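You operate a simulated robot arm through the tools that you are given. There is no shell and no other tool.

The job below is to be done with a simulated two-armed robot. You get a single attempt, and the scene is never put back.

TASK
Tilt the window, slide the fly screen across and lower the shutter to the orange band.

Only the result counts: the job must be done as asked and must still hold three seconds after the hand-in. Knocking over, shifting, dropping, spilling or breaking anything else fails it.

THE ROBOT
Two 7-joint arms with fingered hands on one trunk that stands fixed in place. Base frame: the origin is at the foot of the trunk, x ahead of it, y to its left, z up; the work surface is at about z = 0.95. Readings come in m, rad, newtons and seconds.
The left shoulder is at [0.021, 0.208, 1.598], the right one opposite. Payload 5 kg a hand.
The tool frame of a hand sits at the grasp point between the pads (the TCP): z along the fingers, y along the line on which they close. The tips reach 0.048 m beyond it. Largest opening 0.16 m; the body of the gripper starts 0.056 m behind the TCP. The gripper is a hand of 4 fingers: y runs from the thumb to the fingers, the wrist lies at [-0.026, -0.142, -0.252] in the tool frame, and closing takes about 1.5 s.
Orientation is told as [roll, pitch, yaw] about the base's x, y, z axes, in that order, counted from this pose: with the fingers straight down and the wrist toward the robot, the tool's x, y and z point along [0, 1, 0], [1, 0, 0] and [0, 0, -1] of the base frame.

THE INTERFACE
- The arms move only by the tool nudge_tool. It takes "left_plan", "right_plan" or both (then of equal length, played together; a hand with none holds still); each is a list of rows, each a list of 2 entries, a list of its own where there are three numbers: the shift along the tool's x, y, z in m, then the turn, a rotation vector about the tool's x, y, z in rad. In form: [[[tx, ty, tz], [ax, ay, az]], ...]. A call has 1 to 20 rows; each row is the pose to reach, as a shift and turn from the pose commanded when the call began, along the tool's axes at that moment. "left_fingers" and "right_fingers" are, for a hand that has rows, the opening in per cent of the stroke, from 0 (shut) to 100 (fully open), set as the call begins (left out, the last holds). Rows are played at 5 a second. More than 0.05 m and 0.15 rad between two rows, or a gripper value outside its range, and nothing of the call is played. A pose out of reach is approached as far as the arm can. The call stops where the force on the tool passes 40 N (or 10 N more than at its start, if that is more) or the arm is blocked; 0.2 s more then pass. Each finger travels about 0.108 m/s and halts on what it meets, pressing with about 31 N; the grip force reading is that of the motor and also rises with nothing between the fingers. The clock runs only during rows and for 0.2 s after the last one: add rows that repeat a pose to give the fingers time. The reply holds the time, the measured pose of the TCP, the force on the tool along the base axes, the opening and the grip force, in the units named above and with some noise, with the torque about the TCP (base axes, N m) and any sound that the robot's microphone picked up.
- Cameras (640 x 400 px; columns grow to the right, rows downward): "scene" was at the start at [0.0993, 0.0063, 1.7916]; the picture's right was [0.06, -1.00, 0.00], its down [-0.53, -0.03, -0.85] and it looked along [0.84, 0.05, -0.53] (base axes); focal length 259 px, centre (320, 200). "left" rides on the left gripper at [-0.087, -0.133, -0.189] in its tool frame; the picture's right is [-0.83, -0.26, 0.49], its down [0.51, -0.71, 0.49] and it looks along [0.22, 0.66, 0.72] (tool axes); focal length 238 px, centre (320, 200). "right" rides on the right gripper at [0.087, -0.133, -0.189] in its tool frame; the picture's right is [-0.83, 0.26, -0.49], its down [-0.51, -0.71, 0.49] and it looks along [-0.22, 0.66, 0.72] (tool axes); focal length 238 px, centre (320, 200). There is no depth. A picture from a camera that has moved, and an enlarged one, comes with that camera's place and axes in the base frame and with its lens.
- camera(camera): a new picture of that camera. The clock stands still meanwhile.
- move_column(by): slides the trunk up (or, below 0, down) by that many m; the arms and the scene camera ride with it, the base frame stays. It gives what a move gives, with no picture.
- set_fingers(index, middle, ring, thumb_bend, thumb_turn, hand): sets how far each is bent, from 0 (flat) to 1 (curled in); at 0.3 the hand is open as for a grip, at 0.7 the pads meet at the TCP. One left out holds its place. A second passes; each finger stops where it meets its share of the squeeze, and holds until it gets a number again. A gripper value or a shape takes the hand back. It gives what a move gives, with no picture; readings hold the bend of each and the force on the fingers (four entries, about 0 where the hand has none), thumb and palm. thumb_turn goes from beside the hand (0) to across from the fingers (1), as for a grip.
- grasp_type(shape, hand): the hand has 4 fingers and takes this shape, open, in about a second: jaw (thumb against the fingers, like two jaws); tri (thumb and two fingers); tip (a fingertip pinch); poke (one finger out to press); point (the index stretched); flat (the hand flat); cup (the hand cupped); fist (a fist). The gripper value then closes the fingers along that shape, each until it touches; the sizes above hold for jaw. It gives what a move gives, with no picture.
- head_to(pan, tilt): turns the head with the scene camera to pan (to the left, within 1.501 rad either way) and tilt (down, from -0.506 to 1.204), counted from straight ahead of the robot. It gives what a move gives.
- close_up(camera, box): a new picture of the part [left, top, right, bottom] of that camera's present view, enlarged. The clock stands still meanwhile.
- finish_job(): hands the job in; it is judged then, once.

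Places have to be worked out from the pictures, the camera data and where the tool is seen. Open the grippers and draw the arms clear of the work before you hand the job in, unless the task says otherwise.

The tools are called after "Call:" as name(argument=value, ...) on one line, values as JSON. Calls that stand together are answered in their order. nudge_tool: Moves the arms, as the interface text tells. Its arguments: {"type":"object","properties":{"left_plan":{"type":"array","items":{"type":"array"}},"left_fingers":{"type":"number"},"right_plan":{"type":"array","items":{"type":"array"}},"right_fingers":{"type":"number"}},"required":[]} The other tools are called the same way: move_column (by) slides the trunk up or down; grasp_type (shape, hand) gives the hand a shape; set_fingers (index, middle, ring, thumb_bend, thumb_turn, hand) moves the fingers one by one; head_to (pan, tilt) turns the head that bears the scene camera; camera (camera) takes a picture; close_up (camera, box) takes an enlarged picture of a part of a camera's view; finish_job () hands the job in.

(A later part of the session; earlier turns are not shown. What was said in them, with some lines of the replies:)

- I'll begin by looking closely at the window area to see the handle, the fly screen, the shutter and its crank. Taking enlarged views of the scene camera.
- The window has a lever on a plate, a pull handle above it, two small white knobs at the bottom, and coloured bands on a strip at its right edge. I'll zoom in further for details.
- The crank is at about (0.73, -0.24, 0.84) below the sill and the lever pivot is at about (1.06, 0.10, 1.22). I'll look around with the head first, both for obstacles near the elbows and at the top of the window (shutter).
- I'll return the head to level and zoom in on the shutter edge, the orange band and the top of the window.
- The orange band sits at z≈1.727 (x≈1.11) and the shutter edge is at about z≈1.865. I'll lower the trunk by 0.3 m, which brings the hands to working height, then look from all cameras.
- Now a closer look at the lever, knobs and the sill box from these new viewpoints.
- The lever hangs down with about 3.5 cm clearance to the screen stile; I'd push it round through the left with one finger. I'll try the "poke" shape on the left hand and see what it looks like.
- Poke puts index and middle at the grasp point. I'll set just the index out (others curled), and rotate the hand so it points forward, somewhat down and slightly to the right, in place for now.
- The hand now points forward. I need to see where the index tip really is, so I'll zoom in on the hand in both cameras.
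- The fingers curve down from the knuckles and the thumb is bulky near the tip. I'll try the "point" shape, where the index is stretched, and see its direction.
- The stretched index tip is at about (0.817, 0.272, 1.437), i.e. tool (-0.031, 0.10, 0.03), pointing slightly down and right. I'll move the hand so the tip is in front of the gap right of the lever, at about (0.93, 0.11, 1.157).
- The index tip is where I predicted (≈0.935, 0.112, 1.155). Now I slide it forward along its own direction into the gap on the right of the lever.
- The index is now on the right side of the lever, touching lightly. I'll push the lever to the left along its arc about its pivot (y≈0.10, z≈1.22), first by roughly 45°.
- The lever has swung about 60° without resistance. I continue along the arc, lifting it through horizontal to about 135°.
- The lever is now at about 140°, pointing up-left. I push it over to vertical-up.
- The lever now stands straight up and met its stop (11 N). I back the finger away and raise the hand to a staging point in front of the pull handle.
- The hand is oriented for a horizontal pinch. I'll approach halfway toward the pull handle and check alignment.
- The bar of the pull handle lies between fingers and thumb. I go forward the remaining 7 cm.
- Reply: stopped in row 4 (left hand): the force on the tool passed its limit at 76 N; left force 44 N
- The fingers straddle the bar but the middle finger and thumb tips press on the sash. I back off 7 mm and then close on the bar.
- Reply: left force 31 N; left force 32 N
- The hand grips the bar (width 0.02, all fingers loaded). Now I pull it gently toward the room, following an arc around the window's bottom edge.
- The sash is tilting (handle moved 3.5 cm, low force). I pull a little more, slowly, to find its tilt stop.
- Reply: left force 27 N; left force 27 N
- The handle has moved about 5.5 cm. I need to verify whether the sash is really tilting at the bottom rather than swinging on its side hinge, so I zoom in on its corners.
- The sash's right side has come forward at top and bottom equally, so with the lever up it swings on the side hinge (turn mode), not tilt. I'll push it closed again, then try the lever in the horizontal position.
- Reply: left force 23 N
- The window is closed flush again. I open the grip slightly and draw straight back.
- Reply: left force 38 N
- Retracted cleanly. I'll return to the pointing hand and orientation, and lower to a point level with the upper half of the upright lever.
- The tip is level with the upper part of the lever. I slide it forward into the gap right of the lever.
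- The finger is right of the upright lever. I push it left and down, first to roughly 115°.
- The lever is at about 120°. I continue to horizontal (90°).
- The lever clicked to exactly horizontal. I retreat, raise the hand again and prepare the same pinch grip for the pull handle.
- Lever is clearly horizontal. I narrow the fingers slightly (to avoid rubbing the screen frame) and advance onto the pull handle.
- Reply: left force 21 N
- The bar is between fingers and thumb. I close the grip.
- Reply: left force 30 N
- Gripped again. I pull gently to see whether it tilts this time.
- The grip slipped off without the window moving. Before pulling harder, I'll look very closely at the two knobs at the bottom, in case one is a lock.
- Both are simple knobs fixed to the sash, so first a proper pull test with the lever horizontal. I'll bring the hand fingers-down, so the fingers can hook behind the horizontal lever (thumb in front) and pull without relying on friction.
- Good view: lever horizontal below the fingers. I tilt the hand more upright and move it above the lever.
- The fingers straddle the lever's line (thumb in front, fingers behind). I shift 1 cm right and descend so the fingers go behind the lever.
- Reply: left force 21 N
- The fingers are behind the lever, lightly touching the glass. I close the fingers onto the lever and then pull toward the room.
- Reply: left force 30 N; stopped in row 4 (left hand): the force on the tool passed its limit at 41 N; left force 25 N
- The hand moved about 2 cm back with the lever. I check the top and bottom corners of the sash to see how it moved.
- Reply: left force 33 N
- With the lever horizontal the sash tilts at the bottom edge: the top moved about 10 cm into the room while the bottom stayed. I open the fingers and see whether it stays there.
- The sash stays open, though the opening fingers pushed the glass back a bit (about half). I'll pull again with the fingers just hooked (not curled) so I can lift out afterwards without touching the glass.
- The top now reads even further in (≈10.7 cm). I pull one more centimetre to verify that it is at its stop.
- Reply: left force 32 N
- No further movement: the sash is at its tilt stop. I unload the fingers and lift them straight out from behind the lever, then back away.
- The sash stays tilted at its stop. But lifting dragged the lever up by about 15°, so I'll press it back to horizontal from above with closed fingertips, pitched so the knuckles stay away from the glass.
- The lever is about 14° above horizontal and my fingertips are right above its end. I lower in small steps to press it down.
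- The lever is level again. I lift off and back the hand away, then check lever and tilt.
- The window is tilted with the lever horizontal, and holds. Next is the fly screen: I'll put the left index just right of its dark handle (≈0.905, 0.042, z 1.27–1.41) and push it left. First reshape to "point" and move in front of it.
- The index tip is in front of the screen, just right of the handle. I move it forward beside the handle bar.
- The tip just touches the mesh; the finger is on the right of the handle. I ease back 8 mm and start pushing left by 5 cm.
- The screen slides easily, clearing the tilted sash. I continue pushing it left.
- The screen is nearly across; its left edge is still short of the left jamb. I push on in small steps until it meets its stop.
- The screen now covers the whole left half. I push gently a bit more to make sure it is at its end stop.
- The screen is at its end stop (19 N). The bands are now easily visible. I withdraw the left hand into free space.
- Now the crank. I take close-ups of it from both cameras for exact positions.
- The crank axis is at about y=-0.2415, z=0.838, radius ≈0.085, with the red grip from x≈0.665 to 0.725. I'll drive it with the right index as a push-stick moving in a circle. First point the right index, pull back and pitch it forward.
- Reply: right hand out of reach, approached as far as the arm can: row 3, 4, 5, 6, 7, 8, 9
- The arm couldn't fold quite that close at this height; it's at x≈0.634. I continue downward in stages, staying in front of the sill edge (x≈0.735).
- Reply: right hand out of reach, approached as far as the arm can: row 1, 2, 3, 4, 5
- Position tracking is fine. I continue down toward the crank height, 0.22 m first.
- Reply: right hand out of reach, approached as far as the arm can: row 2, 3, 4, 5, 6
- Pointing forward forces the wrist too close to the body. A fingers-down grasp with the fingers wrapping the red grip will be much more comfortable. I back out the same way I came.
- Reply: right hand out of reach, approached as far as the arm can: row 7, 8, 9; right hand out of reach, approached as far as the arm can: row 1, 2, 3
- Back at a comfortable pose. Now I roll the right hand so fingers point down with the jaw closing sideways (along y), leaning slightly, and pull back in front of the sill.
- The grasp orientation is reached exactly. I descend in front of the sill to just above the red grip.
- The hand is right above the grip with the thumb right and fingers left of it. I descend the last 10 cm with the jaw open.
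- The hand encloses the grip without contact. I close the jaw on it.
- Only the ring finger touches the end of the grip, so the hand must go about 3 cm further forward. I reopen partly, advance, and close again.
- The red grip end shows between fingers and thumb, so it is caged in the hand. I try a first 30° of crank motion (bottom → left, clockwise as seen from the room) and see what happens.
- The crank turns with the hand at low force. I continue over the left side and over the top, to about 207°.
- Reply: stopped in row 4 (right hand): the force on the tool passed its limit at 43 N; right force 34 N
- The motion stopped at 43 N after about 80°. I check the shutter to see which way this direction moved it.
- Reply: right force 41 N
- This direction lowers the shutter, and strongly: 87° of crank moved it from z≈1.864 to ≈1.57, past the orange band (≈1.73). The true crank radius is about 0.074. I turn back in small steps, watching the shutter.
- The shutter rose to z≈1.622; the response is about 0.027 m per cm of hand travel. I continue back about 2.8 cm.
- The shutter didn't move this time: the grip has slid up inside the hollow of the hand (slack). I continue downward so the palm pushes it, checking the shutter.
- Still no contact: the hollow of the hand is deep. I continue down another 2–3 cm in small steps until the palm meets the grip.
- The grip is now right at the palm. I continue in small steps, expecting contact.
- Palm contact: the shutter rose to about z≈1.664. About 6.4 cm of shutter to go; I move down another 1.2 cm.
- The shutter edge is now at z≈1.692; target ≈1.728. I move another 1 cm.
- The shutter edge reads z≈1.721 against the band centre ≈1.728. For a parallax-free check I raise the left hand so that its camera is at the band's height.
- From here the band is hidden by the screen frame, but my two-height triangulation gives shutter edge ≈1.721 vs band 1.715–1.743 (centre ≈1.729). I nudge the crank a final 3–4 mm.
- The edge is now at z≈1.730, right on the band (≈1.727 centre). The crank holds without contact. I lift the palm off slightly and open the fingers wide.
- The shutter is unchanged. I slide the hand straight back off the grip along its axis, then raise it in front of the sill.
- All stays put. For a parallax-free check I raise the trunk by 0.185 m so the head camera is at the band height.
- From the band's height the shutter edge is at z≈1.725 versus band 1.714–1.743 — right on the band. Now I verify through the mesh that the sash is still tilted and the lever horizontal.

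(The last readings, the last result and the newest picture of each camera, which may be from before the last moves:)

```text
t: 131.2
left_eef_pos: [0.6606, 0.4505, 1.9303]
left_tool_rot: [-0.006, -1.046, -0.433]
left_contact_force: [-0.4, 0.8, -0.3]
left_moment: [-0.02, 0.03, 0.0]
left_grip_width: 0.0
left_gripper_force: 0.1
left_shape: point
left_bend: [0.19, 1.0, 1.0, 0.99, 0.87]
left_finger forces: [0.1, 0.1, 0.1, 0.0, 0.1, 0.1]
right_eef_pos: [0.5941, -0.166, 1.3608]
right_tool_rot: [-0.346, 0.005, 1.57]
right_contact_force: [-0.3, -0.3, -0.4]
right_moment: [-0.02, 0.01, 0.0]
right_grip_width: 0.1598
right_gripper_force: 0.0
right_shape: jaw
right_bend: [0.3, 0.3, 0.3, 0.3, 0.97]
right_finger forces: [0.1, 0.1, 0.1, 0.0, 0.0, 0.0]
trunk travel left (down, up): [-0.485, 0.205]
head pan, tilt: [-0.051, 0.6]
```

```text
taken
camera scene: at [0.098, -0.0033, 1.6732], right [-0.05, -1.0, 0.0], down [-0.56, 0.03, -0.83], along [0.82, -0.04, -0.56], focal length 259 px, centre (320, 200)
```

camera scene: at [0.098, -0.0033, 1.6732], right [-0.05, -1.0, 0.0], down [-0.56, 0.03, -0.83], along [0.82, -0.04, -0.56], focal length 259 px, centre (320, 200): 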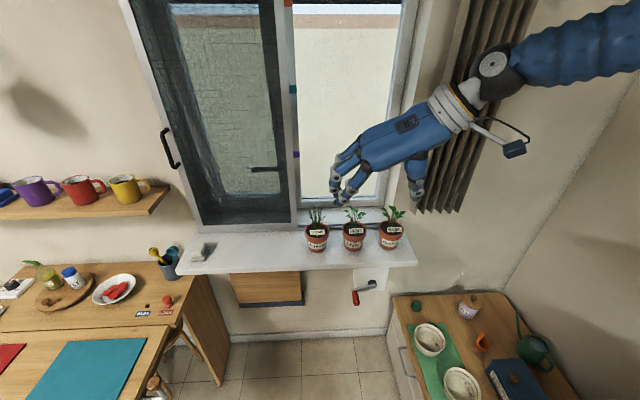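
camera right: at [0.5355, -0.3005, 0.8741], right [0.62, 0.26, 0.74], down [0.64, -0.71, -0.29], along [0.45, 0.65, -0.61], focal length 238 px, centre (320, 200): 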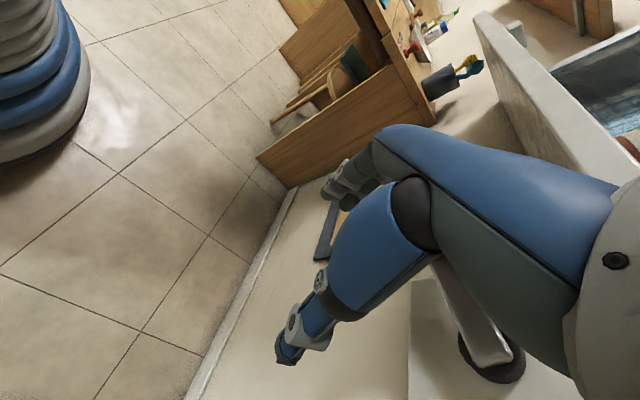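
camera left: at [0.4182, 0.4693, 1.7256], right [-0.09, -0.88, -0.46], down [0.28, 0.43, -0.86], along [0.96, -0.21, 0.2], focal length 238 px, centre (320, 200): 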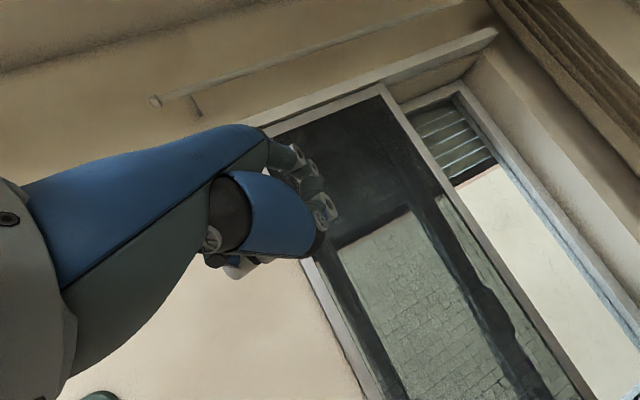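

Everything is in place: sash tilted, lever horizontal, screen at its stop, shutter at the band; plants and other items undisturbed. I open the left hand and draw both arms a bit further clear.

Call:
grasp_type(hand="left", shape="jaw")

Call:
nudge_tool(right_plan=[[[-0.0136, -0.01, -0.0376], [0, 0, 0]], [[-0.0272, -0.02, -0.0752], [0, 0, 0]], [[-0.0408, -0.03, -0.1128], [0, 0, 0]], [[-0.0408, -0.03, -0.1128], [0, 0, 0]]], right_fingers=100)

Call:
head_to(pan=0.05, tilt=0.15)

Call:
camera(camera="scene")

Call:
close_up(camera="scene", box=[190, 60, 450, 260])

```text
t: 132.1
left_eef_pos: [0.6616, 0.4499, 1.9311]
left_tool_rot: [-0.003, -1.047, -0.433]
left_contact_force: [-0.2, 0.4, 0.5]
left_moment: [-0.02, -0.01, 0.01]
left_grip_width: 0.1599
left_gripper_force: 0.1
left_shape: jaw
left_bend: [0.3, 0.3, 0.3, 0.3, 0.97]
left_finger forces: [0.1, 0.0, 0.1, 0.1, 0.0, 0.1]
right_eef_pos: [0.5937, -0.1663, 1.3616]
right_tool_rot: [-0.346, 0.005, 1.569]
right_contact_force: [-0.8, -1.2, -0.2]
right_moment: [0.01, 0.03, 0.01]
right_grip_width: 0.1596
right_gripper_force: 0.1
right_shape: jaw
right_bend: [0.3, 0.3, 0.3, 0.3, 0.97]
right_finger forces: [0.0, 0.0, 0.1, 0.0, 0.1, 0.0]
trunk travel left (down, up): [-0.485, 0.205]
head pan, tilt: [-0.051, 0.6]
```

```text
t: 133.1
left_eef_pos: [0.6616, 0.4499, 1.9302]
left_tool_rot: [-0.004, -1.047, -0.433]
left_contact_force: [-0.9, -0.6, 0.0]
left_moment: [-0.03, 0.0, -0.03]
left_grip_width: 0.1598
left_gripper_force: 0.2
left_shape: jaw
left_bend: [0.3, 0.3, 0.3, 0.3, 0.97]
left_finger forces: [0.0, 0.0, 0.0, 0.0, 0.0, 0.0]
right_eef_pos: [0.5923, -0.1936, 1.4807]
right_tool_rot: [-0.347, 0.005, 1.569]
right_contact_force: [0.9, 0.9, 0.3]
right_moment: [0.01, -0.01, 0.0]
right_grip_width: 0.1596
right_gripper_force: 0.1
right_shape: jaw
right_bend: [0.3, 0.3, 0.3, 0.3, 0.97]
right_finger forces: [0.0, 0.1, 0.0, 0.0, 0.1, 0.1]
trunk travel left (down, up): [-0.485, 0.205]
head pan, tilt: [-0.051, 0.6]
```

```text
t: 134.0
left_eef_pos: [0.6605, 0.45, 1.9302]
left_tool_rot: [-0.006, -1.044, -0.433]
left_contact_force: [0.0, 0.9, 0.0]
left_moment: [0.01, -0.04, -0.02]
left_grip_width: 0.1596
left_gripper_force: 0.1
left_shape: jaw
left_bend: [0.3, 0.3, 0.3, 0.3, 0.97]
left_finger forces: [0.0, 0.0, 0.0, 0.0, 0.0, 0.0]
right_eef_pos: [0.5919, -0.1947, 1.4799]
right_tool_rot: [-0.345, 0.006, 1.57]
right_contact_force: [0.1, -0.8, -0.4]
right_moment: [0.0, 0.0, 0.0]
right_grip_width: 0.1599
right_gripper_force: 0.1
right_shape: jaw
right_bend: [0.3, 0.3, 0.3, 0.3, 0.97]
right_finger forces: [0.0, 0.0, 0.0, 0.0, 0.0, 0.0]
trunk travel left (down, up): [-0.485, 0.205]
head pan, tilt: [0.051, 0.15]
```

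```text
taken
camera scene: at [0.1022, 0.0058, 1.7146], right [0.05, -1.0, 0.0], down [-0.15, -0.01, -0.99], along [0.99, 0.05, -0.15], focal length 259 px, centre (320, 200)
```

scene: 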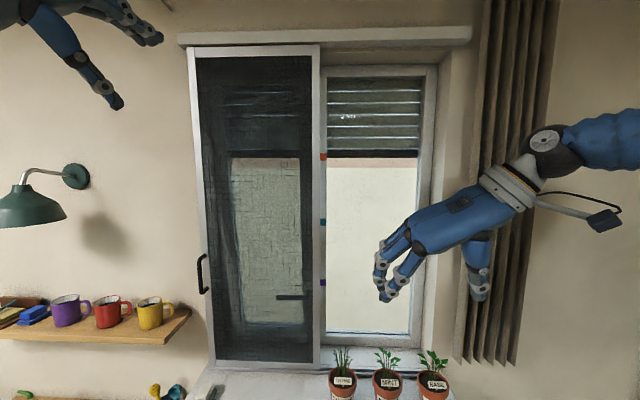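

```text
2.00 times, centred on (320, 160) of scene
camera zoom: at [0.1022, 0.0058, 1.7146], right [0.05, -1.0, 0.0], down [-0.15, -0.01, -0.99], along [0.99, 0.05, -0.15], focal length 518 px, centre (320, 280)
```

zoom: 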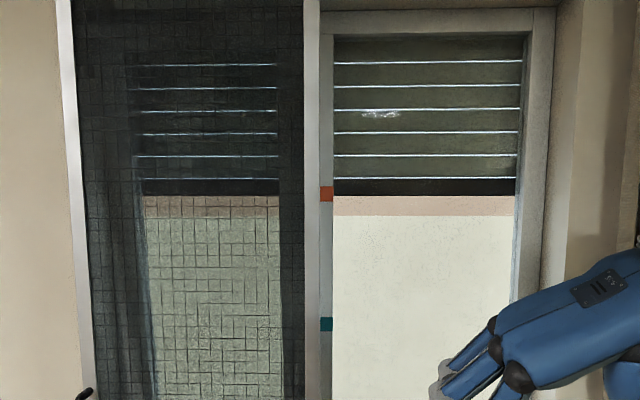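

The latest views show the sash tilted behind the mesh with its lever horizontal. The screen is against its left stop and the shutter edge is level with the orange band. Both hands are open and clear, so I hand the job in.

Call:
finish_job()

```text
The job is handed in.
```

I tilted the window, slid the fly screen across, and lowered the shutter to the orange band. The job is handed in; I haven't seen the verdict.

- **Window:** it is tilted to its stop with the lever horizontal. With the lever straight up it swings open on the side hinge instead, so I closed it again before tilting.
- **Fly screen:** it is pushed left to its end stop and covers the tilted half of the window.
- **Shutter:** its lower edge is at about z = 1.725 m. The orange band runs from about 1.714 to 1.743 m. I overshot the band on the first turn of the crank and wound it back up.

The shutter stayed at that height after I let go of the crank. Nothing else looks moved or knocked over in the last pictures. Both hands are open and the arms are clear of the window.
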